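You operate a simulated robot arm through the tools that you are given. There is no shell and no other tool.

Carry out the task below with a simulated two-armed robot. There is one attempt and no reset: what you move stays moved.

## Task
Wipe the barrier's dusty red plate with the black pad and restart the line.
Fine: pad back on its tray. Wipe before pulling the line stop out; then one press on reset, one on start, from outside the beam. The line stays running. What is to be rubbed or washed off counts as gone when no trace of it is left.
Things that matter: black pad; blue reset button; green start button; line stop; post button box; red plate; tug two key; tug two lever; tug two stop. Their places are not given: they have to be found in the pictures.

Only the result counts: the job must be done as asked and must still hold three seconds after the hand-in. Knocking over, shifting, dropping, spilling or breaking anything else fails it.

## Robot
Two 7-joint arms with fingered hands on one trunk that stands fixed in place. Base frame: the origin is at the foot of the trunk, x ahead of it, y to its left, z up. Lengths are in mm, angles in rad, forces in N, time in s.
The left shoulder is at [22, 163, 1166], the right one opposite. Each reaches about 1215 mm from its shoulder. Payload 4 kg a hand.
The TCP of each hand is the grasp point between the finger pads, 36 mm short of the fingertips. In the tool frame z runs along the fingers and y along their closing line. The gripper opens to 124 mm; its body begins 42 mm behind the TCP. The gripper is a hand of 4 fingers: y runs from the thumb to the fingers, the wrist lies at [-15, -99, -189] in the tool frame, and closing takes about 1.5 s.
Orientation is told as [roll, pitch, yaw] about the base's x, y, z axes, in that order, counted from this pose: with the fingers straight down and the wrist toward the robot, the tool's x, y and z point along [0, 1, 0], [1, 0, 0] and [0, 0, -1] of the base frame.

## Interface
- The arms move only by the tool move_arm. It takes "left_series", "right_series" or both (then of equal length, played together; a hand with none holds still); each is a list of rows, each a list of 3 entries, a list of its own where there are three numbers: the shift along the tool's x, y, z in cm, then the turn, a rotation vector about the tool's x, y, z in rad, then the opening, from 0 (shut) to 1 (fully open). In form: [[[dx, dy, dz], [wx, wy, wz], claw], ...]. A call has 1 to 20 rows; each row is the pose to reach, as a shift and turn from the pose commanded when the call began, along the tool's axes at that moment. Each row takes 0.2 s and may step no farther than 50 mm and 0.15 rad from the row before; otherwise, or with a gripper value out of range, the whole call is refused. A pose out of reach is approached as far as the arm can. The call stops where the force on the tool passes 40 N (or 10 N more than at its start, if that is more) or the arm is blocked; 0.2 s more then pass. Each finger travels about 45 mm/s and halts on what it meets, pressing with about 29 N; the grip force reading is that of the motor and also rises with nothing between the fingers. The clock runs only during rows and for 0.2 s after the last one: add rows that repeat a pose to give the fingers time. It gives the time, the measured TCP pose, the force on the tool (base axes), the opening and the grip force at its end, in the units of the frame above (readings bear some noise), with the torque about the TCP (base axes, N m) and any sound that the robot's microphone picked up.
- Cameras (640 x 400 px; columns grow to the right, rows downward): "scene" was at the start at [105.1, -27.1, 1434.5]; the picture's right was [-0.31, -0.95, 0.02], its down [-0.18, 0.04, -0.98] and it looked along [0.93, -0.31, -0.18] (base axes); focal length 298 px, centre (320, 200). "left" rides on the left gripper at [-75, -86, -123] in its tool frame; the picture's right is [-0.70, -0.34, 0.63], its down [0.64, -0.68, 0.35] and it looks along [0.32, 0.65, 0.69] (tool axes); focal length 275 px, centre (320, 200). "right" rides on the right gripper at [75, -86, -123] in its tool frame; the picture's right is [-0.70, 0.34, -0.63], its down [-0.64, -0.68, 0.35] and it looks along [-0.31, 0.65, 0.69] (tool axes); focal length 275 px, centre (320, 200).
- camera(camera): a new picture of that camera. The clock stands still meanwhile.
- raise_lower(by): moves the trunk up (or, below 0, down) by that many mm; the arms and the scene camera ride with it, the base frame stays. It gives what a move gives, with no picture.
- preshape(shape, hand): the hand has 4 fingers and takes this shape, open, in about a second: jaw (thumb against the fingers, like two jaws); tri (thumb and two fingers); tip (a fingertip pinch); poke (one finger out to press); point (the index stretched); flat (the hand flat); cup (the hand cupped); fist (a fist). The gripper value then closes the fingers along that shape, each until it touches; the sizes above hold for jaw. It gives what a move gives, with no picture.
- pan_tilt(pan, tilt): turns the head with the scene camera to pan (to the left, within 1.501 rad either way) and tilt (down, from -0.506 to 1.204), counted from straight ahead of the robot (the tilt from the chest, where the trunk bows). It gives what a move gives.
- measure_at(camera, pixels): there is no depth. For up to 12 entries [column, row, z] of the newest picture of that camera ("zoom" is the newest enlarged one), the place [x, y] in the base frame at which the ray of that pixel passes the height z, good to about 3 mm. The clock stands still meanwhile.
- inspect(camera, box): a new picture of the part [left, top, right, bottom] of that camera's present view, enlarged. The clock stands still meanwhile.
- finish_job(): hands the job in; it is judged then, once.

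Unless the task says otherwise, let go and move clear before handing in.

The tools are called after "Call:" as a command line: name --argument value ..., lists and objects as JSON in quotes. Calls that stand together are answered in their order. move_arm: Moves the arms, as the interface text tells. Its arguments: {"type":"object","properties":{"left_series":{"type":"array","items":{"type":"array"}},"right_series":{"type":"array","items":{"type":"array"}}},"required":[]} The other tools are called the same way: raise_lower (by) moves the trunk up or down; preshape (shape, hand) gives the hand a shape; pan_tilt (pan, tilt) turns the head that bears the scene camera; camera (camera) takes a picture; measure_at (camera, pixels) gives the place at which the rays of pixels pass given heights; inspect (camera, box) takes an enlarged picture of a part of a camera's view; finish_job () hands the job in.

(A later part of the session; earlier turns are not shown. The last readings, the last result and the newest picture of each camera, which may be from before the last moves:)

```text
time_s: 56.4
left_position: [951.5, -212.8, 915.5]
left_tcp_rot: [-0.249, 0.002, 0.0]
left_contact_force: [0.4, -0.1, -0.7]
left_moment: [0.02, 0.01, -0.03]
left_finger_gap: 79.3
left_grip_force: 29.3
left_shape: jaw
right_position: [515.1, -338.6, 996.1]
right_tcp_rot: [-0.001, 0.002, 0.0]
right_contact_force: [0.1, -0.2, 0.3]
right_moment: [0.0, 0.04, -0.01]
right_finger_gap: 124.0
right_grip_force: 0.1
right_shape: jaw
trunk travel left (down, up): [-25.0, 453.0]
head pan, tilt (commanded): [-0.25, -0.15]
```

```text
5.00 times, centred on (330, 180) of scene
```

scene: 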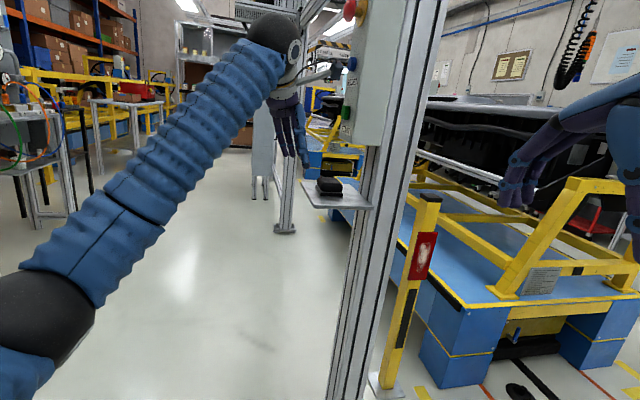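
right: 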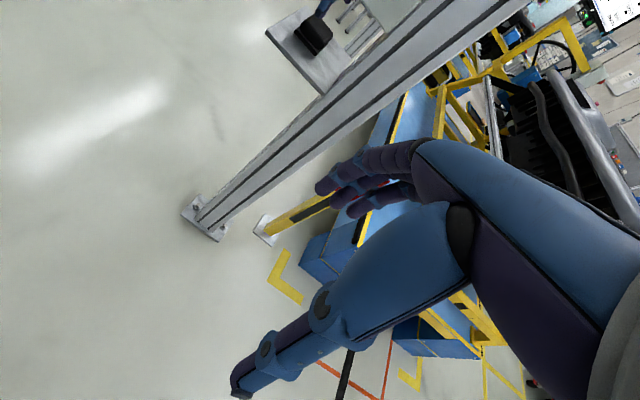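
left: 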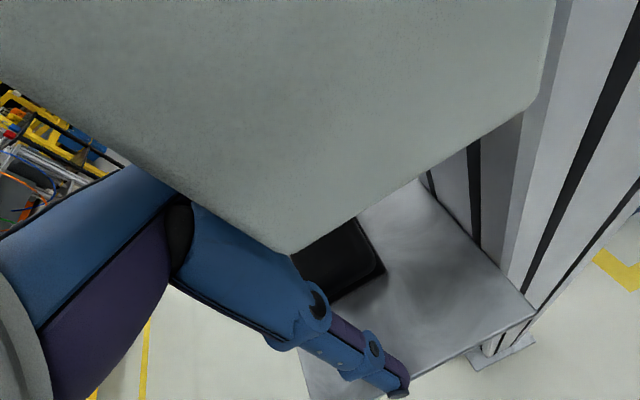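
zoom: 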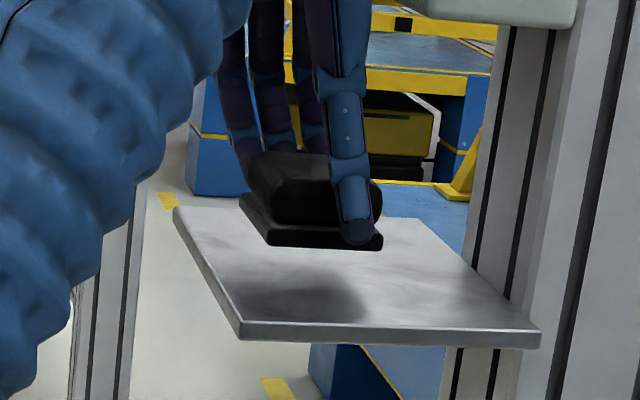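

The pad is held: its shadow on the tray has separated. Before choosing the handover place I'll check clearances around the plate, mainly the skid's edge beside it.

Call:
inspect --camera "right" --box '[230, 150, 390, 310]'

Call:
inspect --camera "scene" --box '[390, 180, 540, 400]'

Call:
camera --camera "right"

Call:
camera --camera "scene"

```text
2.50 times, centred on (310, 230) of right
```

zoom: 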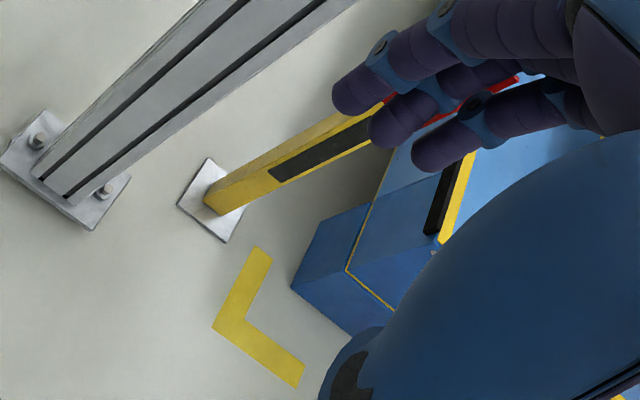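

```text
1.82 times, centred on (465, 290) of scene
```

zoom: 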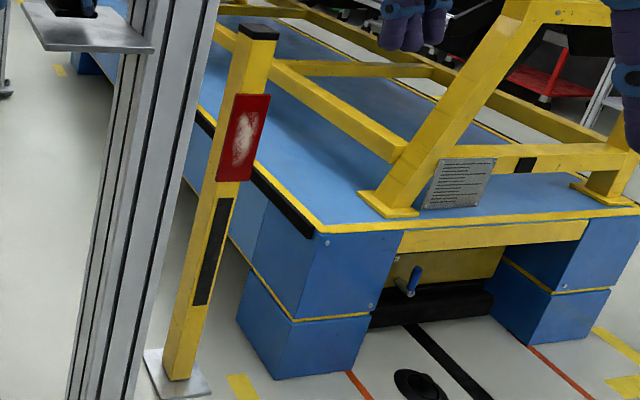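

```text
taken
```

right: 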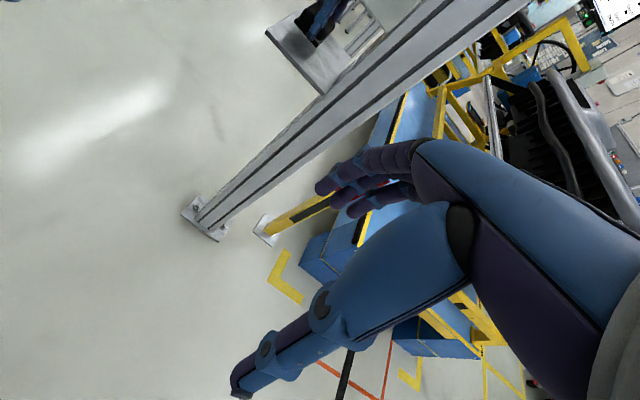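

```text
taken
```

scene: 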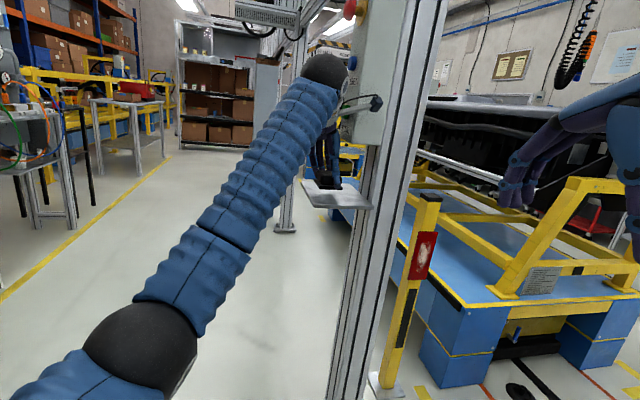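

Call:
measure_at --camera "scene" --pixels '[[441.3, 389, 0], [418.8, 357.1, 0], [467.75, 306.5, 300], [467.75, 306.5, 400], [467.75, 306.5, 350], [388, 387.9, 10], [498, 296, 400], [498, 296, 350], [420, 231, 700], [434, 231, 700], [410, 278, 520], [425, 279, 520]]'

```text
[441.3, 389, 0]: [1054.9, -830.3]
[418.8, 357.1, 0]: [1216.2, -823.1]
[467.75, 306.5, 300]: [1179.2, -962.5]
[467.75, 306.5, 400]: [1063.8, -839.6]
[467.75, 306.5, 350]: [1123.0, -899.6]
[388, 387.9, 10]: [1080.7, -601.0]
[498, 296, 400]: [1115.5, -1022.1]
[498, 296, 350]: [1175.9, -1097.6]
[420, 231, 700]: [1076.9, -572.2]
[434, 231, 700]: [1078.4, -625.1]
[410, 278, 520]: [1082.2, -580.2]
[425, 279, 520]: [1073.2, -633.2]
```

The skid is far off (y<-825), so the space around the plate is free. I'll set the pad down with the left hand at the tray's near-left corner, centre ≈ (912,-197).

Call:
move_arm --left_series '[[[0.5, -1.3, -0.1], [0, 0, 0], 0], [[1.0, -2.6, -0.25], [0, 0, 0], 0], [[1.45, -3.95, -0.37], [0, 0, 0], 0], [[1.45, -3.95, -0.37], [0, 0, 0], 0], [[1.7, -3.95, 0.5], [0, 0, 0], 0], [[1.85, -3.95, 1.2], [0, 0, 0], 0], [[1.96, -3.95, 1.6], [0, 0, 0], 0], [[1.96, -3.95, 1.6], [0, 0, 0], 0]]'

Call:
inspect --camera "right" --box '[230, 0, 400, 110]'

Call:
inspect --camera "scene" --box '[280, 140, 380, 220]'

```text
time_s: 58.2
left_position: [912.5, -195.6, 895.5]
left_tcp_rot: [-0.249, 0.0, -0.001]
left_contact_force: [2.3, 1.1, 7.5]
left_moment: [0.0, -0.06, 0.01]
left_finger_gap: 79.8
left_grip_force: 29.3
left_shape: jaw
right_position: [514.4, -338.2, 997.4]
right_tcp_rot: [-0.001, 0.0, 0.001]
right_contact_force: [-0.5, 0.2, 0.5]
right_moment: [0.02, 0.0, 0.0]
right_finger_gap: 123.6
right_grip_force: 0.0
right_shape: jaw
trunk travel left (down, up): [-25.0, 453.0]
head pan, tilt (commanded): [-0.25, -0.15]
```

```text
3.64 times, centred on (315, 55) of right
```

zoom: 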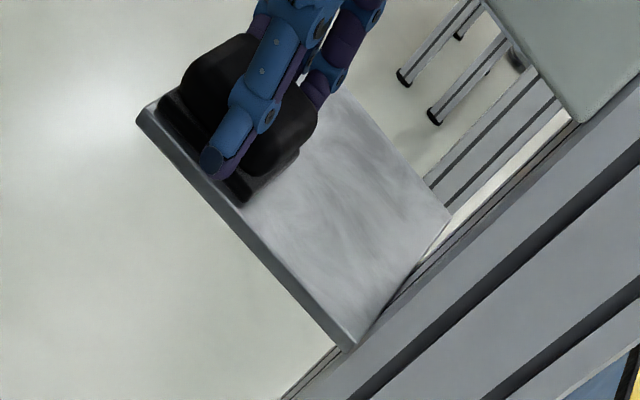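

```text
5.00 times, centred on (330, 180) of scene
```

zoom: 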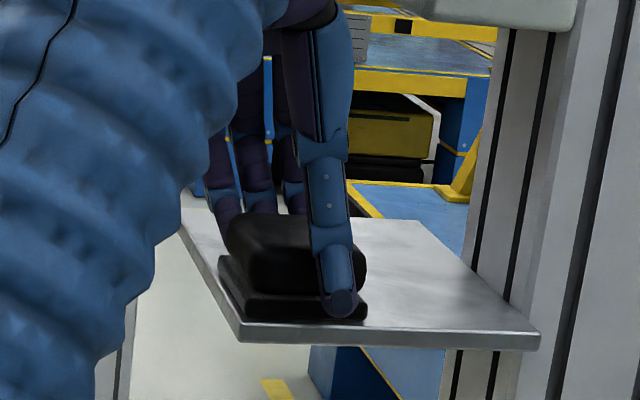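

A 7.5 N upward force means the pad rests on the tray corner. I'll open, wait, and lift away along the fingers.

Call:
move_arm --left_series '[[[0, 0, 0], [0, 0, 0], 0.7], [[0, 0, 0], [0, 0, 0], 1], [[0, 0, 0], [0, 0, 0], 1], [[0, 0, 0], [0, 0, 0], 1], [[0, 0, 0], [0, 0, 0], 1], [[0, 0, 0], [0, 0, 0], 1], [[0, 0, -2], [0, 0, 0], 1], [[0, 0, -4], [0, 0, 0], 1], [[0, 0, -6], [0, 0, 0], 1], [[1.5, -1, -9], [0, 0, 0], 1], [[3.5, -2, -12], [0, 0, 0], 1]]'

Call:
camera --camera "left"

Call:
inspect --camera "scene" --box '[280, 140, 380, 220]'

```text
time_s: 60.6
left_position: [894.5, -132.5, 1002.1]
left_tcp_rot: [-0.25, 0.0, 0.0]
left_contact_force: [-0.4, -1.1, 0.2]
left_moment: [0.0, 0.0, -0.01]
left_finger_gap: 123.8
left_grip_force: 0.2
left_shape: jaw
right_position: [514.0, -339.2, 997.3]
right_tcp_rot: [-0.001, -0.001, 0.001]
right_contact_force: [0.8, 0.6, 0.0]
right_moment: [-0.01, -0.01, 0.01]
right_finger_gap: 124.0
right_grip_force: 0.1
right_shape: jaw
trunk travel left (down, up): [-25.0, 453.0]
head pan, tilt (commanded): [-0.25, -0.15]
```

```text
taken
```

left: 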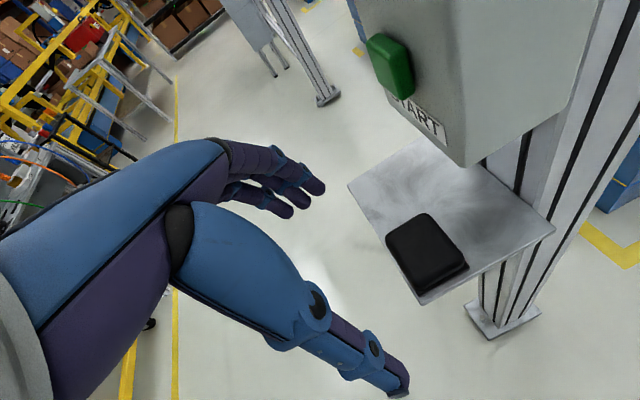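

```text
5.00 times, centred on (330, 180) of scene
```

zoom: 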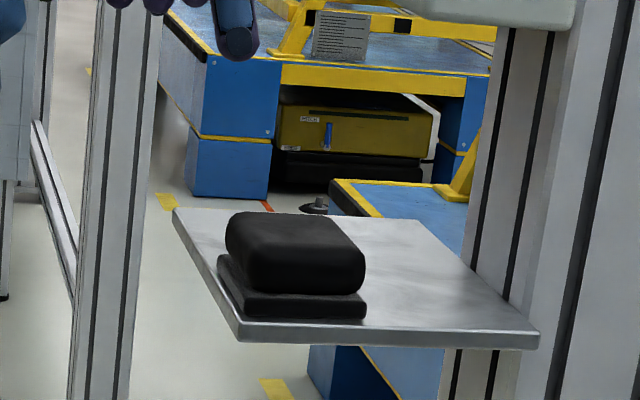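

The pad now sits at the near-left corner of the tray (left-cam ≈ (428,255)). I'll zoom in and measure it for the right-hand grasp.

Call:
inspect --camera "left" --box '[340, 150, 540, 350]'

```text
2.00 times, centred on (440, 250) of left
```

zoom: 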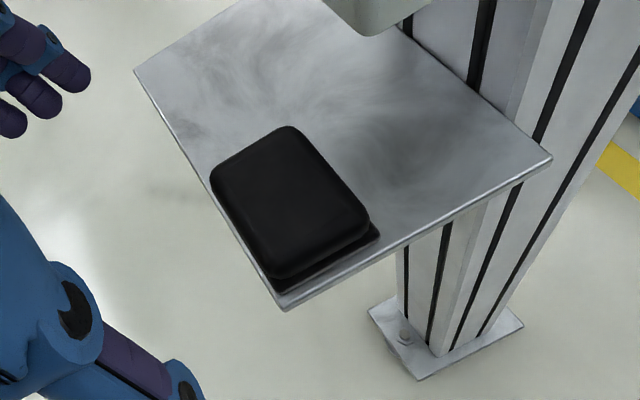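

Call:
measure_at --camera "zoom" --pixels '[[279, 293, 851], [379, 233, 852], [212, 196, 853], [290, 200, 880], [211, 175, 878], [291, 127, 878], [368, 215, 878], [275, 275, 875], [283, 303, 850], [551, 158, 850], [134, 70, 850]]'

```text
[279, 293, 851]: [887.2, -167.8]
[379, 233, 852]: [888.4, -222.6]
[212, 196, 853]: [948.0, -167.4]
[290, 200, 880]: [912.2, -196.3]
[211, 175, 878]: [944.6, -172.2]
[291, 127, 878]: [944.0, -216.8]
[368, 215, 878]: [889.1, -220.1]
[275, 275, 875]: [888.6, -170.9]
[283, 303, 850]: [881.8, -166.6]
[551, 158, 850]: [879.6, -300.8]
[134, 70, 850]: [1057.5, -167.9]
```

The pad centre is (917,-195), x 887–948, y -167 to -222. I'll move the left hand out of the way, then bring in the right hand with roll -0.15.

Call:
move_arm --left_series '[[[2.6, -2.4, -2.6], [0, 0.03, 0], 1], [[5.2, -4.9, -5.2], [0, 0.06, 0], 1], [[7.8, -7.3, -7.7], [0, 0.09, 0], 1], [[10.4, -9.7, -10.3], [0, 0.13, 0], 1], [[13.0, -12.1, -12.9], [0, 0.16, 0], 1], [[15.6, -14.6, -15.5], [0, 0.19, 0], 1], [[18.2, -17.0, -18.0], [0, 0.22, 0], 1], [[20.8, -19.4, -20.6], [0, 0.25, 0], 1]]'

Call:
move_arm --right_series '[[[1.9, 3.3, 0.2], [0, -0.02, 0], 1], [[3.7, 6.7, 0.4], [0, -0.04, 0], 1], [[5.6, 10.0, 0.6], [0, -0.06, 0], 1], [[7.5, 13.3, 0.8], [0, -0.08, 0], 1], [[9.3, 16.6, 1.1], [0, -0.1, 0], 1], [[11.2, 20.0, 1.3], [0, -0.12, 0], 1], [[13.0, 23.3, 1.5], [0, -0.14, 0], 1], [[14.9, 26.6, 1.7], [0, -0.15, 0], 1], [[14.9, 26.6, 1.7], [0, -0.15, 0], 1]]'

Call:
camera --camera "right"

```text
time_s: 62.4
left_position: [696.4, 118.2, 1153.6]
left_tcp_rot: [0.0, 0.001, -0.002]
left_contact_force: [-0.4, 0.7, -0.5]
left_moment: [0.0, -0.02, -0.02]
left_finger_gap: 123.6
left_grip_force: 0.0
left_shape: jaw
right_position: [513.8, -338.2, 996.2]
right_tcp_rot: [-0.001, -0.001, 0.002]
right_contact_force: [-0.4, 0.0, -0.7]
right_moment: [-0.01, -0.03, -0.03]
right_finger_gap: 124.0
right_grip_force: 0.0
right_shape: jaw
trunk travel left (down, up): [-25.0, 453.0]
head pan, tilt (commanded): [-0.25, -0.15]
```

```text
time_s: 64.4
left_position: [695.8, 118.1, 1153.8]
left_tcp_rot: [-0.001, 0.0, -0.001]
left_contact_force: [-0.7, -0.3, 1.4]
left_moment: [0.0, -0.01, 0.0]
left_finger_gap: 123.7
left_grip_force: 0.0
left_shape: jaw
right_position: [784.1, -192.6, 982.2]
right_tcp_rot: [-0.152, -0.002, 0.001]
right_contact_force: [-1.1, 0.4, 0.1]
right_moment: [0.01, 0.0, -0.03]
right_finger_gap: 123.9
right_grip_force: 0.0
right_shape: jaw
trunk travel left (down, up): [-25.0, 453.0]
head pan, tilt (commanded): [-0.25, -0.15]
```

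```text
taken
```

right: 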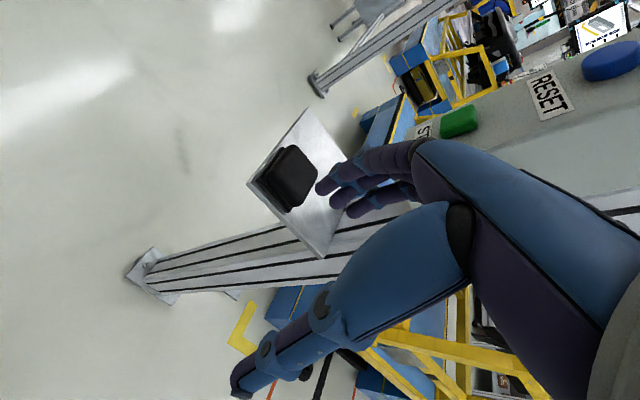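

Reached (784,-193,982). Now to the pre-grasp at about (914,-167,952), keeping y away from the box face.

Call:
move_arm --right_series '[[[2.0, 2.0, 1.5], [0, 0, 0], 1], [[2.9, 5.5, 2.6], [0, 0, 0], 1], [[2.9, 9.2, 2.6], [0, 0, 0], 1], [[2.9, 13.0, 2.6], [0, 0, 0], 1], [[2.9, 13.0, 2.6], [0, 0, 0], 1]]'

Call:
camera --camera "right"

Call:
inspect --camera "scene" --box '[260, 100, 420, 230]'

Call:
camera --camera "left"

```text
time_s: 65.6
left_position: [695.2, 118.2, 1154.4]
left_tcp_rot: [0.0, -0.003, 0.001]
left_contact_force: [-0.5, 0.0, 0.1]
left_moment: [-0.01, -0.02, -0.02]
left_finger_gap: 123.8
left_grip_force: 0.1
left_shape: jaw
right_position: [913.0, -166.6, 953.9]
right_tcp_rot: [-0.151, -0.001, 0.001]
right_contact_force: [-0.1, 0.0, 0.9]
right_moment: [-0.01, -0.01, 0.0]
right_finger_gap: 124.2
right_grip_force: 0.1
right_shape: jaw
trunk travel left (down, up): [-25.0, 453.0]
head pan, tilt (commanded): [-0.25, -0.15]
```

```text
taken
```

right: 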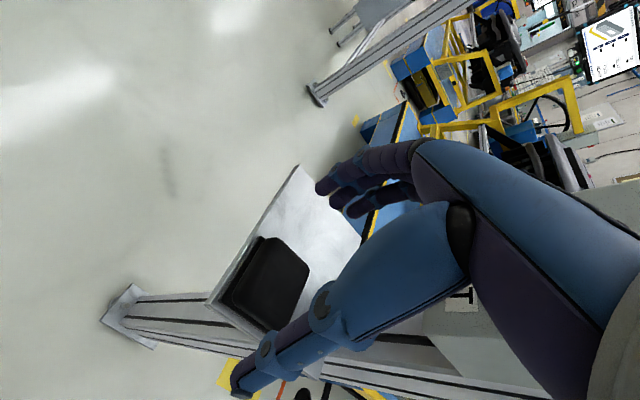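

```text
3.08 times, centred on (340, 165) of scene
```

zoom: 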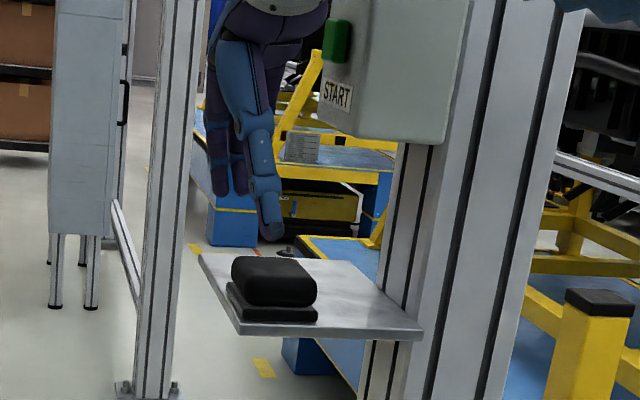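

```text
taken
```

left: 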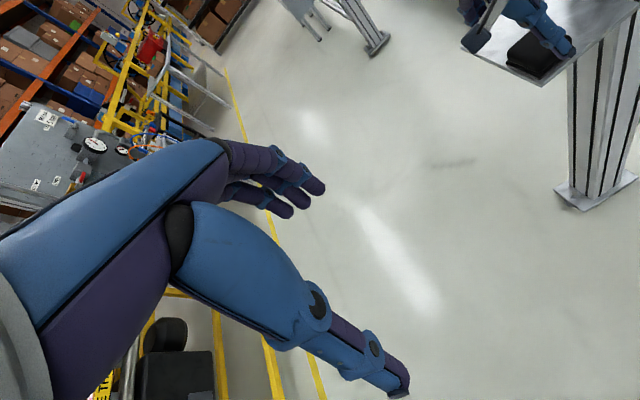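

The pre-grasp is reached cleanly at (913,-167,954). Now I descend about 62 mm to z≈892 with the fingers straddling the pad in x.

Call:
move_arm --right_series '[[[-0.2, 0.1, 2.0], [0, 0, 0], 1], [[-0.4, 0.1, 4.0], [0, 0, 0], 1], [[-0.4, 0.1, 5.4], [0, 0, 0], 1], [[-0.4, 0.1, 6.2], [0, 0, 0], 1], [[-0.4, 0.1, 6.2], [0, 0, 0], 1]]'

Call:
camera --camera "right"

Call:
inspect --camera "scene" --box '[280, 140, 380, 220]'

Call:
inspect --camera "left" --box '[450, 0, 610, 100]'

```text
time_s: 66.8
left_position: [698.7, 118.4, 1151.4]
left_tcp_rot: [-0.001, 0.002, 0.001]
left_contact_force: [0.2, 0.1, -0.5]
left_moment: [0.01, -0.03, 0.0]
left_finger_gap: 123.8
left_grip_force: 0.2
left_shape: jaw
right_position: [915.5, -178.7, 887.6]
right_tcp_rot: [-0.151, 0.001, 0.0]
right_contact_force: [0.8, 0.5, 0.0]
right_moment: [0.03, 0.02, 0.0]
right_finger_gap: 124.0
right_grip_force: 0.0
right_shape: jaw
trunk travel left (down, up): [-25.0, 453.0]
head pan, tilt (commanded): [-0.25, -0.15]
```

```text
taken
```

right: 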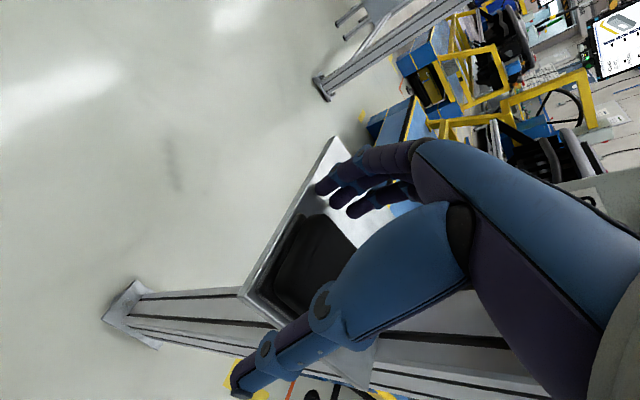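

```text
5.00 times, centred on (330, 180) of scene
```

zoom: 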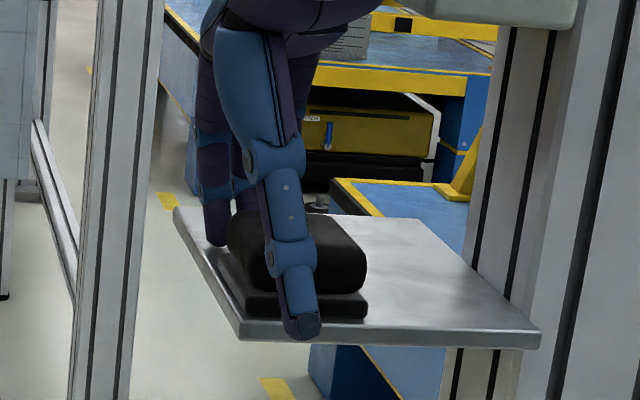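

```text
4.00 times, centred on (530, 50) of left
```

zoom: 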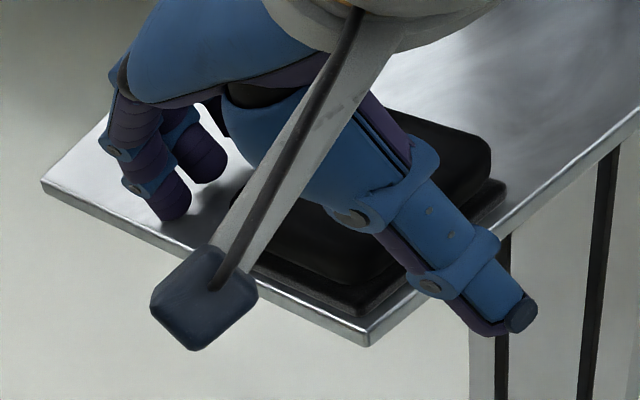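

TCP is at z 887.6 with no contact. I'll raise 6 mm so the fingertips stay short of the pad's sole, then close.

Call:
move_arm --right_series '[[[0, 0, -0.6], [0, 0, 0], 1], [[0, 0, -0.6], [0, 0, 0], 0.6], [[0, 0, -0.6], [0, 0, 0], 0.4], [[0, 0, -0.6], [0, 0, 0], 0.2], [[0, 0, -0.6], [0, 0, 0], 0.0], [[0, 0, -0.6], [0, 0, 0], 0.0], [[0, 0, -0.6], [0, 0, 0], 0.0], [[0, 0, -0.6], [0, 0, 0], 0.0], [[0, 0, -0.6], [0, 0, 0], 0.0], [[0, 0, -0.6], [0, 0, 0], 0.0]]'

Call:
inspect --camera "scene" --box '[280, 140, 380, 220]'

Call:
inspect --camera "left" --box '[450, 0, 610, 100]'

```text
time_s: 69.0
left_position: [697.5, 118.6, 1152.3]
left_tcp_rot: [-0.001, -0.001, 0.001]
left_contact_force: [-0.2, 0.0, -0.7]
left_moment: [0.0, -0.05, -0.01]
left_finger_gap: 123.6
left_grip_force: 0.0
left_shape: jaw
right_position: [915.2, -177.0, 895.2]
right_tcp_rot: [-0.151, 0.0, -0.001]
right_contact_force: [-1.0, -0.5, 6.7]
right_moment: [0.01, 0.11, -0.01]
right_finger_gap: 81.1
right_grip_force: 29.0
right_shape: jaw
trunk travel left (down, up): [-25.0, 453.0]
head pan, tilt (commanded): [-0.25, -0.15]
```

```text
5.00 times, centred on (330, 180) of scene
```

zoom: 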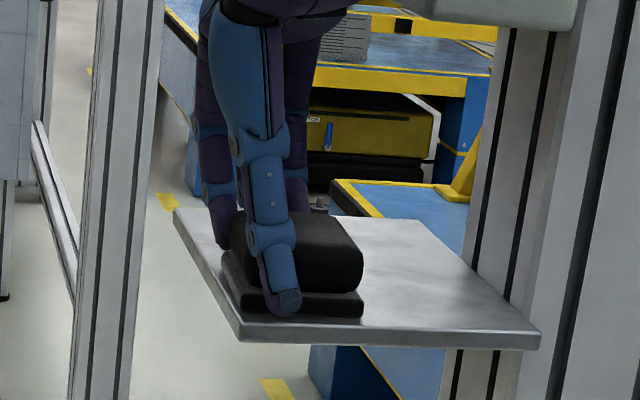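

```text
4.00 times, centred on (530, 50) of left
```

zoom: 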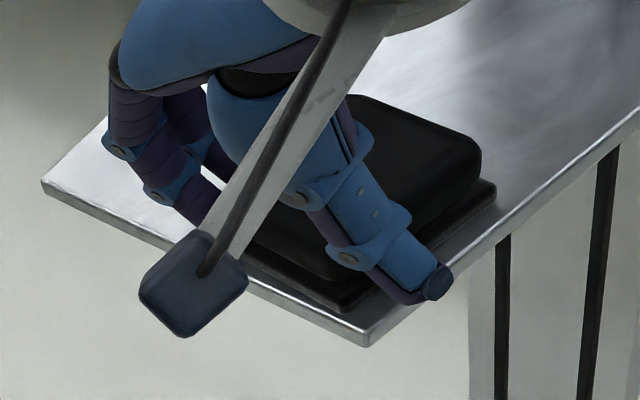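

The grip holds at 29 N with an 81 mm gap. I'll lift 40 mm and check the pad.

Call:
move_arm --right_series '[[[0.1, 0, -1.0], [0, 0, 0], 0], [[0.2, 0, -2.0], [0, 0, 0], 0], [[0.3, 0, -3.0], [0, 0, 0], 0], [[0.4, 0, -4.0], [0, 0, 0], 0], [[0.4, 0, -4.0], [0, 0, 0], 0]]'

Call:
inspect --camera "scene" --box '[280, 120, 380, 220]'

Call:
inspect --camera "left" --box '[450, 0, 610, 100]'

```text
time_s: 70.2
left_position: [697.7, 115.8, 1151.9]
left_tcp_rot: [0.0, 0.001, -0.002]
left_contact_force: [0.7, 0.1, -0.5]
left_moment: [-0.02, -0.01, 0.0]
left_finger_gap: 123.8
left_grip_force: 0.1
left_shape: jaw
right_position: [914.1, -166.8, 933.1]
right_tcp_rot: [-0.152, 0.001, -0.002]
right_contact_force: [0.8, 0.3, -0.1]
right_moment: [0.05, 0.0, -0.01]
right_finger_gap: 81.4
right_grip_force: 28.9
right_shape: jaw
trunk travel left (down, up): [-25.0, 453.0]
head pan, tilt (commanded): [-0.25, -0.15]
```

```text
4.00 times, centred on (330, 170) of scene
```

zoom: 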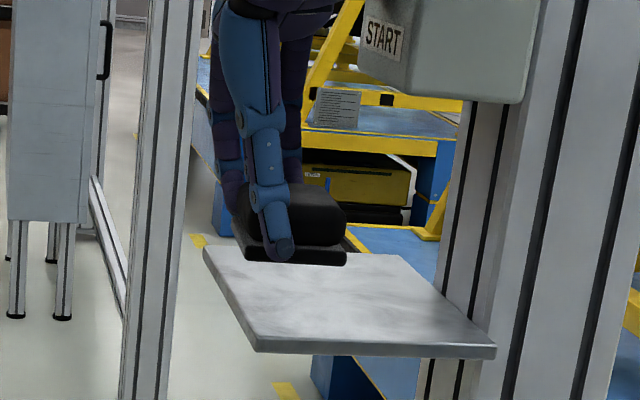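

```text
4.00 times, centred on (530, 50) of left
```

zoom: 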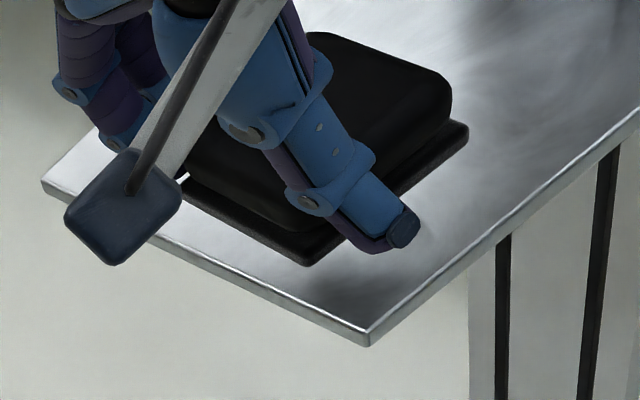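

The pad is held and lifted clear. I'll retreat toward (600,-350,950) in free space before re-orienting.

Call:
move_arm --right_series '[[[0, -4.5, -0.3], [0, 0, 0], 0], [[0, -9.0, -0.5], [0, 0, 0], 0], [[0, -13.5, -0.5], [0, 0, 0], 0], [[-3.0, -17.0, -0.3], [0, 0, 0], 0], [[-6.0, -20.5, 0], [0, 0, 0], 0], [[-9.0, -24.0, 0.2], [0, 0, 0], 0], [[-12.2, -27.5, 0.4], [0, 0, 0], 0], [[-15.4, -31.0, 0.6], [0, 0, 0], 0], [[-18.4, -31.4, 0.75], [0, 0, 0], 0]]'

Call:
move_arm --right_series '[[[0, 0, 0], [-0.0724, 0.0864, 0.0984], 0], [[0, 0, 0], [-0.1448, 0.1727, 0.1967], 0], [[0, 0, 0], [-0.2172, 0.2591, 0.2951], 0], [[0, 0, 0], [-0.2896, 0.3454, 0.3934], 0], [[0, 0, 0], [-0.362, 0.4318, 0.4918], 0], [[0, 0, 0], [-0.4344, 0.5181, 0.5901], 0], [[0, 0, 0], [-0.5069, 0.6045, 0.6885], 0], [[0, 0, 0], [-0.5793, 0.6909, 0.7869], 0], [[0, 0, 0], [-0.6517, 0.7772, 0.8852], 0], [[0, 0, 0], [-0.7241, 0.8636, 0.9836], 0], [[0, 0, 0], [-0.7965, 0.9499, 1.0819], 0], [[0, 0, 0], [-0.8689, 1.0363, 1.1803], 0], [[0, 0, 0], [-0.9413, 1.1226, 1.2786], 0], [[0, 0, 0], [-1.0137, 1.209, 1.377], 0], [[0, 0, 0], [-1.0137, 1.209, 1.377], 0]]'

Call:
camera --camera "right"

Call:
camera --camera "scene"

```text
time_s: 72.2
left_position: [697.8, 117.6, 1151.8]
left_tcp_rot: [0.0, 0.0, -0.001]
left_contact_force: [0.2, 0.0, -0.2]
left_moment: [0.04, -0.03, 0.02]
left_finger_gap: 123.9
left_grip_force: 0.2
left_shape: jaw
right_position: [603.4, -351.8, 954.0]
right_tcp_rot: [-0.15, 0.001, 0.003]
right_contact_force: [0.4, -0.7, -0.7]
right_moment: [0.01, 0.02, 0.04]
right_finger_gap: 81.2
right_grip_force: 28.7
right_shape: jaw
trunk travel left (down, up): [-25.0, 453.0]
head pan, tilt (commanded): [-0.25, -0.15]
```

```text
time_s: 75.4
left_position: [697.6, 117.8, 1151.4]
left_tcp_rot: [0.0, -0.001, 0.0]
left_contact_force: [-0.4, 0.4, -0.1]
left_moment: [0.03, -0.03, -0.04]
left_finger_gap: 123.6
left_grip_force: 0.1
left_shape: jaw
right_position: [639.0, -349.6, 975.1]
right_tcp_rot: [1.419, 0.0, -1.571]
right_contact_force: [0.0, -0.7, 1.0]
right_moment: [-0.01, -0.01, -0.03]
right_finger_gap: 81.2
right_grip_force: 29.0
right_shape: jaw
right hand out of reach, approached as far as the arm can: row 9, 10, 11, 12, 13, 14, 15
trunk travel left (down, up): [-25.0, 453.0]
head pan, tilt (commanded): [-0.25, -0.15]
```

```text
taken
```

right: 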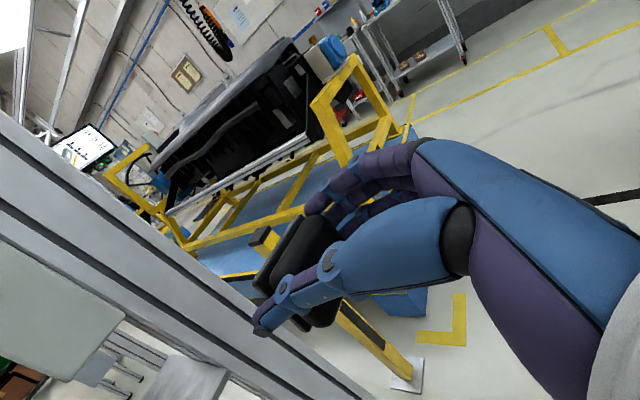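

```text
taken
```

scene: 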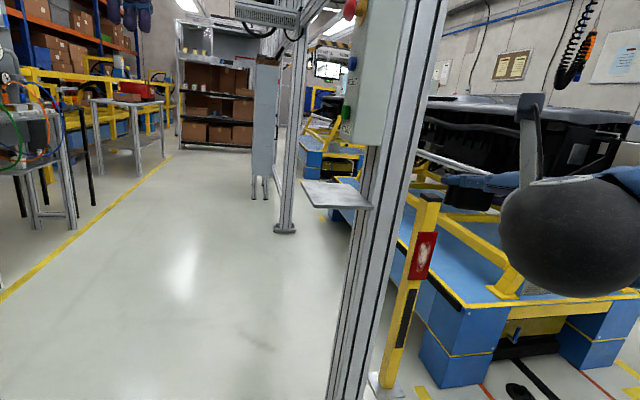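

The orientation (1.419,0,-1.571) was reached with the pad still gripped. Next I move to a standoff in front of the plate, about (880,-598,640), passing to the right of the aluminium post.

Call:
move_arm --right_series '[[[-2.68, 2.25, 2.62], [0, 0, 0], 0], [[-5.36, 4.5, 5.24], [0, 0, 0], 0], [[-8.05, 6.76, 7.87], [0, 0, 0], 0], [[-10.73, 9.02, 10.49], [0, 0, 0], 0], [[-13.4, 11.27, 13.1], [0, 0, 0], 0], [[-16.1, 13.5, 15.7], [0, 0, 0], 0], [[-18.8, 15.8, 18.4], [0, 0, 0], 0], [[-21.5, 18.0, 21.0], [0, 0, 0], 0], [[-24.1, 20.3, 23.6], [0, 0, 0], 0], [[-26.8, 22.5, 26.2], [0, 0, 0], 0], [[-29.5, 24.8, 28.86], [0, 0, 0], 0], [[-29.5, 24.8, 28.86], [0, 0, 0], 0]]'

Call:
camera --camera "right"

Call:
pan_tilt --pan -0.5 --tilt 0.1

Call:
camera --camera "scene"

```text
time_s: 78.0
left_position: [698.4, 118.4, 1151.9]
left_tcp_rot: [0.0, -0.001, 0.0]
left_contact_force: [0.5, -0.7, 0.6]
left_moment: [0.02, 0.02, -0.03]
left_finger_gap: 123.8
left_grip_force: 0.1
left_shape: jaw
right_position: [860.9, -587.3, 675.8]
right_tcp_rot: [1.417, -0.005, -1.62]
right_contact_force: [0.8, -0.7, -0.1]
right_moment: [0.01, 0.02, -0.01]
right_finger_gap: 81.2
right_grip_force: 29.0
right_shape: jaw
right hand out of reach, approached as far as the arm can: row 9, 10, 11, 12
trunk travel left (down, up): [-25.0, 453.0]
head pan, tilt (commanded): [-0.25, -0.15]
```

```text
taken
```

right: 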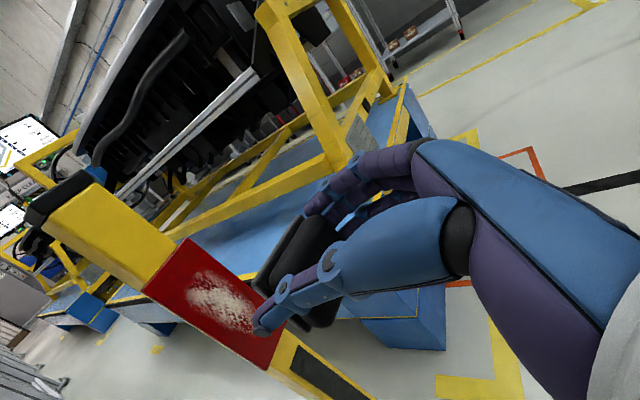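

```text
time_s: 78.8
left_position: [696.4, 118.1, 1152.1]
left_tcp_rot: [0.001, 0.001, 0.0]
left_contact_force: [-0.5, 0.4, -0.1]
left_moment: [-0.01, 0.0, 0.02]
left_finger_gap: 124.0
left_grip_force: 0.2
left_shape: jaw
right_position: [860.7, -586.6, 675.9]
right_tcp_rot: [1.416, -0.004, -1.621]
right_contact_force: [-0.6, 0.0, -0.4]
right_moment: [-0.01, 0.03, 0.01]
right_finger_gap: 81.2
right_grip_force: 28.7
right_shape: jaw
trunk travel left (down, up): [-25.0, 453.0]
head pan, tilt (commanded): [-0.499, 0.099]
```

```text
taken
```

scene: 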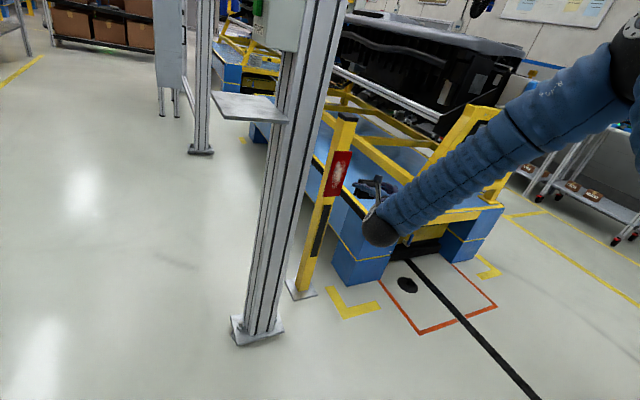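

The arm clipped at (861,-587,676) with a small yaw error. Its elbow is high and out, so a palm-down hand suits it better. I'll spin the hand about the plate normal (base x) by -0.6 rad, which keeps the sole facing +x, and see if that frees it.

Call:
move_arm --right_series '[[[0, 0, -0.5], [-0.01, 0, -0.15], 0], [[0, 0, -1.0], [-0.02, 0, -0.298], 0], [[0, 0, -1.5], [-0.03, 0, -0.446], 0], [[0, 0, -2.0], [-0.041, 0, -0.594], 0], [[0, 0, -2.0], [-0.041, 0, -0.594], 0]]'

Call:
camera --camera "right"

Call:
camera --camera "scene"

```text
time_s: 80.0
left_position: [700.9, 117.2, 1149.9]
left_tcp_rot: [0.002, 0.003, 0.001]
left_contact_force: [0.0, 0.5, 0.0]
left_moment: [0.02, 0.01, 0.0]
left_finger_gap: 123.9
left_grip_force: 0.0
left_shape: jaw
right_position: [803.6, -574.7, 727.7]
right_tcp_rot: [1.433, -0.254, -1.688]
right_contact_force: [0.1, -1.0, -0.9]
right_moment: [-0.01, -0.03, -0.02]
right_finger_gap: 81.1
right_grip_force: 28.9
right_shape: jaw
right hand out of reach, approached as far as the arm can: row 1, 2, 3, 4, 5
trunk travel left (down, up): [-25.0, 453.0]
head pan, tilt (commanded): [-0.499, 0.099]
```

```text
taken
```

right: 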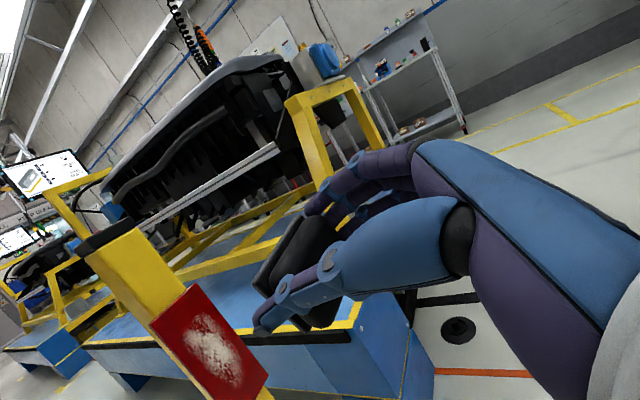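

```text
taken
```

scene: 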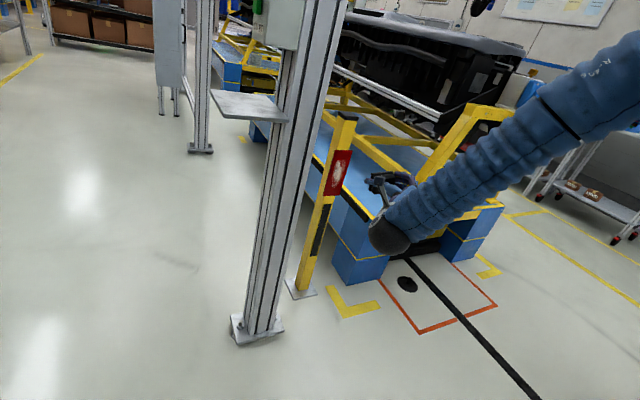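

That made it worse, so the limit lies the other way. I'll go back toward the body in the handshake pose, lower, so the elbow can drop behind before extending to the plate.

Call:
move_arm --right_series '[[[0.7, -1.2, -3.9], [0.019, 0, 0.029], 0], [[1.4, -2.5, -7.8], [0.038, 0, 0.058], 0], [[2.2, -3.7, -11.7], [0.056, 0.001, 0.087], 0], [[2.9, -4.9, -15.5], [0.075, 0.001, 0.116], 0], [[3.6, -6.2, -19.4], [0.094, 0.001, 0.144], 0], [[4.3, -7.4, -23.3], [0.113, 0.002, 0.173], 0], [[5.1, -8.7, -27.2], [0.131, 0.002, 0.202], 0], [[5.8, -9.9, -31.1], [0.15, 0.002, 0.231], 0], [[5.8, -9.9, -31.1], [0.15, 0.002, 0.231], 0]]'

Call:
pan_tilt --pan -0.9 --tilt 0.3

Call:
camera --camera "scene"

```text
time_s: 82.0
left_position: [698.7, 118.3, 1151.8]
left_tcp_rot: [0.0, 0.002, 0.001]
left_contact_force: [-0.6, 0.4, 0.2]
left_moment: [-0.01, 0.03, -0.04]
left_finger_gap: 123.5
left_grip_force: 0.1
left_shape: jaw
right_position: [665.1, -426.6, 802.3]
right_tcp_rot: [1.422, -0.001, -1.574]
right_contact_force: [-0.4, 0.0, -0.8]
right_moment: [-0.01, 0.02, -0.02]
right_finger_gap: 81.3
right_grip_force: 29.2
right_shape: jaw
right hand out of reach, approached as far as the arm can: row 5, 6, 7, 8, 9
trunk travel left (down, up): [-25.0, 453.0]
head pan, tilt (commanded): [-0.499, 0.099]
```

```text
time_s: 82.8
left_position: [698.6, 117.8, 1152.5]
left_tcp_rot: [-0.002, 0.001, -0.001]
left_contact_force: [-0.4, -0.4, -0.1]
left_moment: [-0.02, 0.03, -0.02]
left_finger_gap: 123.9
left_grip_force: 0.0
left_shape: jaw
right_position: [664.8, -428.2, 803.1]
right_tcp_rot: [1.42, -0.002, -1.574]
right_contact_force: [0.2, -0.1, -0.3]
right_moment: [0.0, 0.01, -0.02]
right_finger_gap: 81.3
right_grip_force: 29.1
right_shape: jaw
trunk travel left (down, up): [-25.0, 453.0]
head pan, tilt (commanded): [-0.901, 0.3]
```

```text
taken
```

scene: 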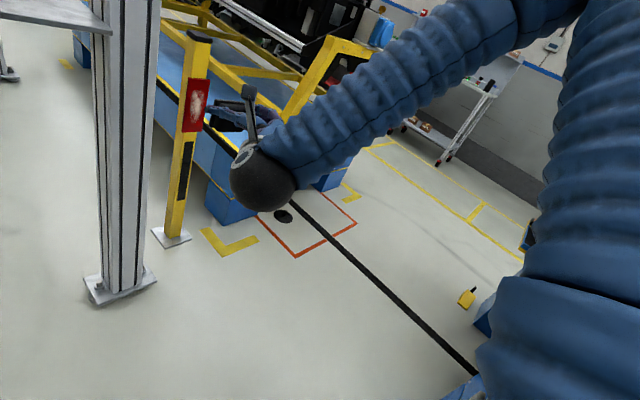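

The scene shows the elbow raised high with the forearm coming down. Since spinning one way made it worse, I'll spin the hand about the plate normal the other way (+0.6, thumb upward) and retry the approach.

Call:
move_arm --right_series '[[[0, 0, 0.5], [0.0225, 0, 0.1483], 0], [[0, 0, 1.0], [0.045, 0, 0.2966], 0], [[0, 0, 1.5], [0.0675, 0, 0.445], 0], [[0, 0, 2.0], [0.09, 0, 0.593], 0], [[0, 0, 2.0], [0.09, 0, 0.593], 0]]'

```text
time_s: 84.0
left_position: [697.0, 117.9, 1152.2]
left_tcp_rot: [0.0, 0.0, 0.001]
left_contact_force: [0.2, -0.7, 0.0]
left_moment: [0.01, 0.01, 0.01]
left_finger_gap: 123.6
left_grip_force: 0.0
left_shape: jaw
right_position: [680.0, -434.3, 797.6]
right_tcp_rot: [1.422, 0.598, -1.572]
right_contact_force: [0.0, 0.0, 0.2]
right_moment: [0.01, 0.02, 0.0]
right_finger_gap: 81.2
right_grip_force: 29.2
right_shape: jaw
trunk travel left (down, up): [-25.0, 453.0]
head pan, tilt (commanded): [-0.901, 0.3]
```

The spin (pitch 0.598) was reached with no flag. Now I approach the standoff (900,-608,640) in this pose.

Call:
move_arm --right_series '[[[0, 2.9, 2.8], [0, 0, 0], 0], [[0, 5.8, 5.6], [0, 0, 0], 0], [[0, 8.7, 8.4], [0, 0, 0], 0], [[0, 11.7, 11.2], [0, 0, 0], 0], [[0, 14.6, 13.9], [0, 0, 0], 0], [[0, 17.5, 16.7], [0, 0, 0], 0], [[0, 20.4, 19.5], [0, 0, 0], 0], [[0, 23.3, 22.3], [0, 0, 0], 0], [[0, 23.3, 22.3], [0, 0, 0], 0]]'

Call:
camera --camera "right"

Call:
camera --camera "scene"

```text
time_s: 86.0
left_position: [697.8, 118.4, 1151.9]
left_tcp_rot: [-0.001, -0.002, 0.0]
left_contact_force: [-0.3, -0.6, 0.3]
left_moment: [0.02, -0.03, 0.01]
left_finger_gap: 124.0
left_grip_force: 0.0
left_shape: jaw
right_position: [898.7, -611.2, 637.5]
right_tcp_rot: [1.421, 0.596, -1.573]
right_contact_force: [-0.2, 1.1, 0.2]
right_moment: [-0.03, 0.0, -0.01]
right_finger_gap: 81.5
right_grip_force: 28.8
right_shape: jaw
trunk travel left (down, up): [-25.0, 453.0]
head pan, tilt (commanded): [-0.901, 0.3]
```

```text
taken
```

right: 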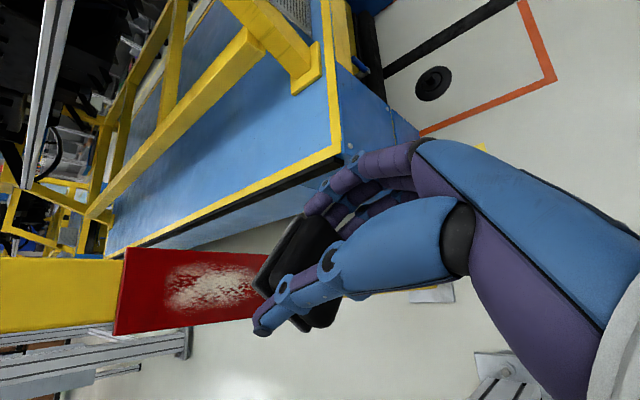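

```text
taken
```

scene: 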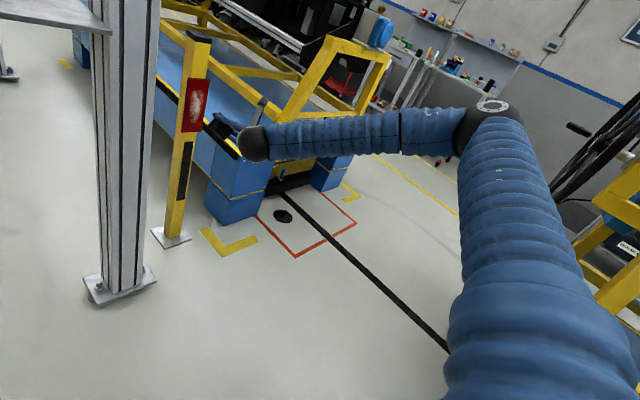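

It reached (899,-611,637) without a flag; the elbow has dropped. Projecting the sole forward lands at right-cam ≈ (213,284), on the dust centre at (212,288). I'll advance 105 mm along +x toward the plate.

Call:
move_arm --right_series '[[[0.6, 0, 3.96], [0, 0, 0], 0], [[1.2, 0, 7.42], [0, 0, 0], 0], [[1.58, 0, 10.4], [0, 0, 0], 0], [[1.58, 0, 10.4], [0, 0, 0], 0]]'

Call:
camera --camera "right"

Call:
inspect --camera "scene" --box '[130, 40, 290, 200]'

```text
time_s: 87.0
left_position: [697.3, 118.2, 1151.7]
left_tcp_rot: [0.0, 0.002, 0.002]
left_contact_force: [-0.4, 0.0, -0.4]
left_moment: [-0.01, 0.02, 0.01]
left_finger_gap: 123.8
left_grip_force: 0.1
left_shape: jaw
right_position: [1003.2, -609.4, 639.1]
right_tcp_rot: [1.421, 0.597, -1.572]
right_contact_force: [-0.3, -0.1, -0.3]
right_moment: [0.03, 0.02, -0.02]
right_finger_gap: 81.0
right_grip_force: 29.0
right_shape: jaw
trunk travel left (down, up): [-25.0, 453.0]
head pan, tilt (commanded): [-0.901, 0.3]
```

```text
taken
```

right: 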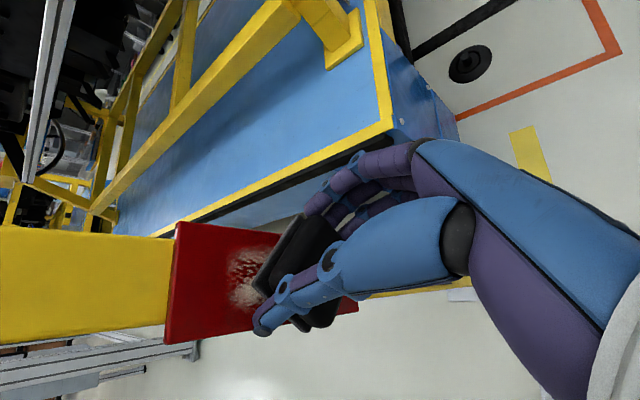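

```text
2.50 times, centred on (210, 120) of scene
```

zoom: 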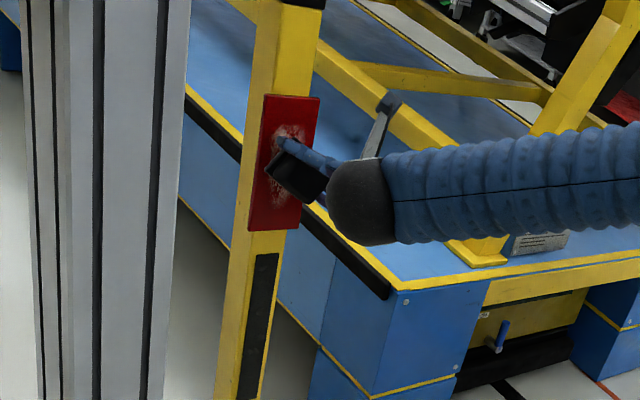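

The sole is at x≈1048 with no contact yet. I'll advance 15 mm slowly and read the force.

Call:
move_arm --right_series '[[[0.075, 0, 0.5], [0, 0, 0], 0], [[0.15, 0, 0.99], [0, 0, 0], 0], [[0.225, 0, 1.48], [0, 0, 0], 0], [[0.225, 0, 1.48], [0, 0, 0], 0]]'

```text
time_s: 88.0
left_position: [698.8, 118.2, 1151.6]
left_tcp_rot: [0.0, 0.002, -0.002]
left_contact_force: [-0.4, 1.4, 0.9]
left_moment: [-0.01, 0.02, -0.04]
left_finger_gap: 123.7
left_grip_force: 0.2
left_shape: jaw
right_position: [1017.0, -610.7, 638.2]
right_tcp_rot: [1.421, 0.597, -1.573]
right_contact_force: [-0.7, 0.5, 0.2]
right_moment: [0.0, 0.0, -0.03]
right_finger_gap: 80.9
right_grip_force: 29.1
right_shape: jaw
trunk travel left (down, up): [-25.0, 453.0]
head pan, tilt (commanded): [-0.901, 0.3]
```

Call:
move_arm --right_series '[[[0.045, 0, 0.3], [0, 0, 0], 0], [[0.09, 0, 0.6], [0, 0, 0], 0], [[0.12, 0, 0.8], [0, 0, 0], 0], [[0.12, 0, 0.8], [0, 0, 0], 0]]'

Call:
camera --camera "right"

```text
time_s: 89.0
left_position: [695.6, 119.7, 1154.1]
left_tcp_rot: [0.001, 0.0, 0.0]
left_contact_force: [0.1, 0.7, 0.2]
left_moment: [0.0, 0.0, -0.04]
left_finger_gap: 123.4
left_grip_force: 0.2
left_shape: jaw
right_position: [1022.6, -613.3, 638.2]
right_tcp_rot: [1.419, 0.599, -1.577]
right_contact_force: [-48.1, 1.1, 5.5]
right_moment: [0.11, -0.46, 0.58]
right_finger_gap: 80.7
right_grip_force: 28.7
right_shape: jaw
trunk travel left (down, up): [-25.0, 453.0]
head pan, tilt (commanded): [-0.901, 0.3]
stopped in row 4 (right hand): the force on the tool passed its limit at 45 N (the readings are from after the stop); the commanded pose is now the measured one
```

```text
taken
```

right: 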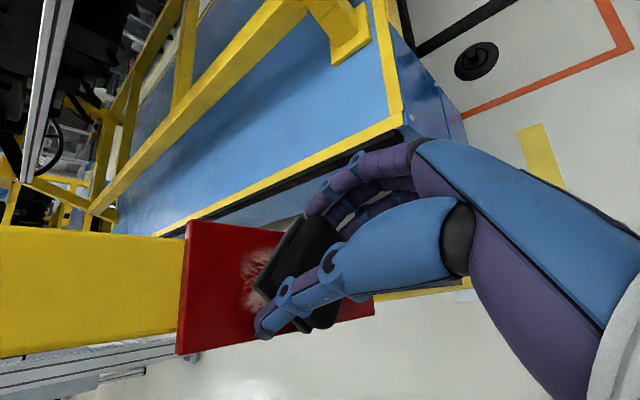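

The pad touches the plate: 48 N at TCP x=1022.6. I'll ease back about 2.5 mm for a lighter pressure before stroking.

Call:
move_arm --right_series '[[[-0.038, 0, -0.25], [0, 0, 0], 0], [[-0.038, 0, -0.25], [0, 0, 0], 0]]'

```text
time_s: 89.6
left_position: [696.7, 119.0, 1152.3]
left_tcp_rot: [0.002, 0.0, 0.001]
left_contact_force: [-0.9, 0.2, 0.5]
left_moment: [-0.04, 0.0, 0.0]
left_finger_gap: 123.8
left_grip_force: 0.1
left_shape: jaw
right_position: [1021.0, -610.5, 637.0]
right_tcp_rot: [1.42, 0.6, -1.574]
right_contact_force: [-23.7, -4.2, 2.9]
right_moment: [-0.02, -0.26, 0.2]
right_finger_gap: 80.9
right_grip_force: 29.1
right_shape: jaw
trunk travel left (down, up): [-25.0, 453.0]
head pan, tilt (commanded): [-0.901, 0.3]
```

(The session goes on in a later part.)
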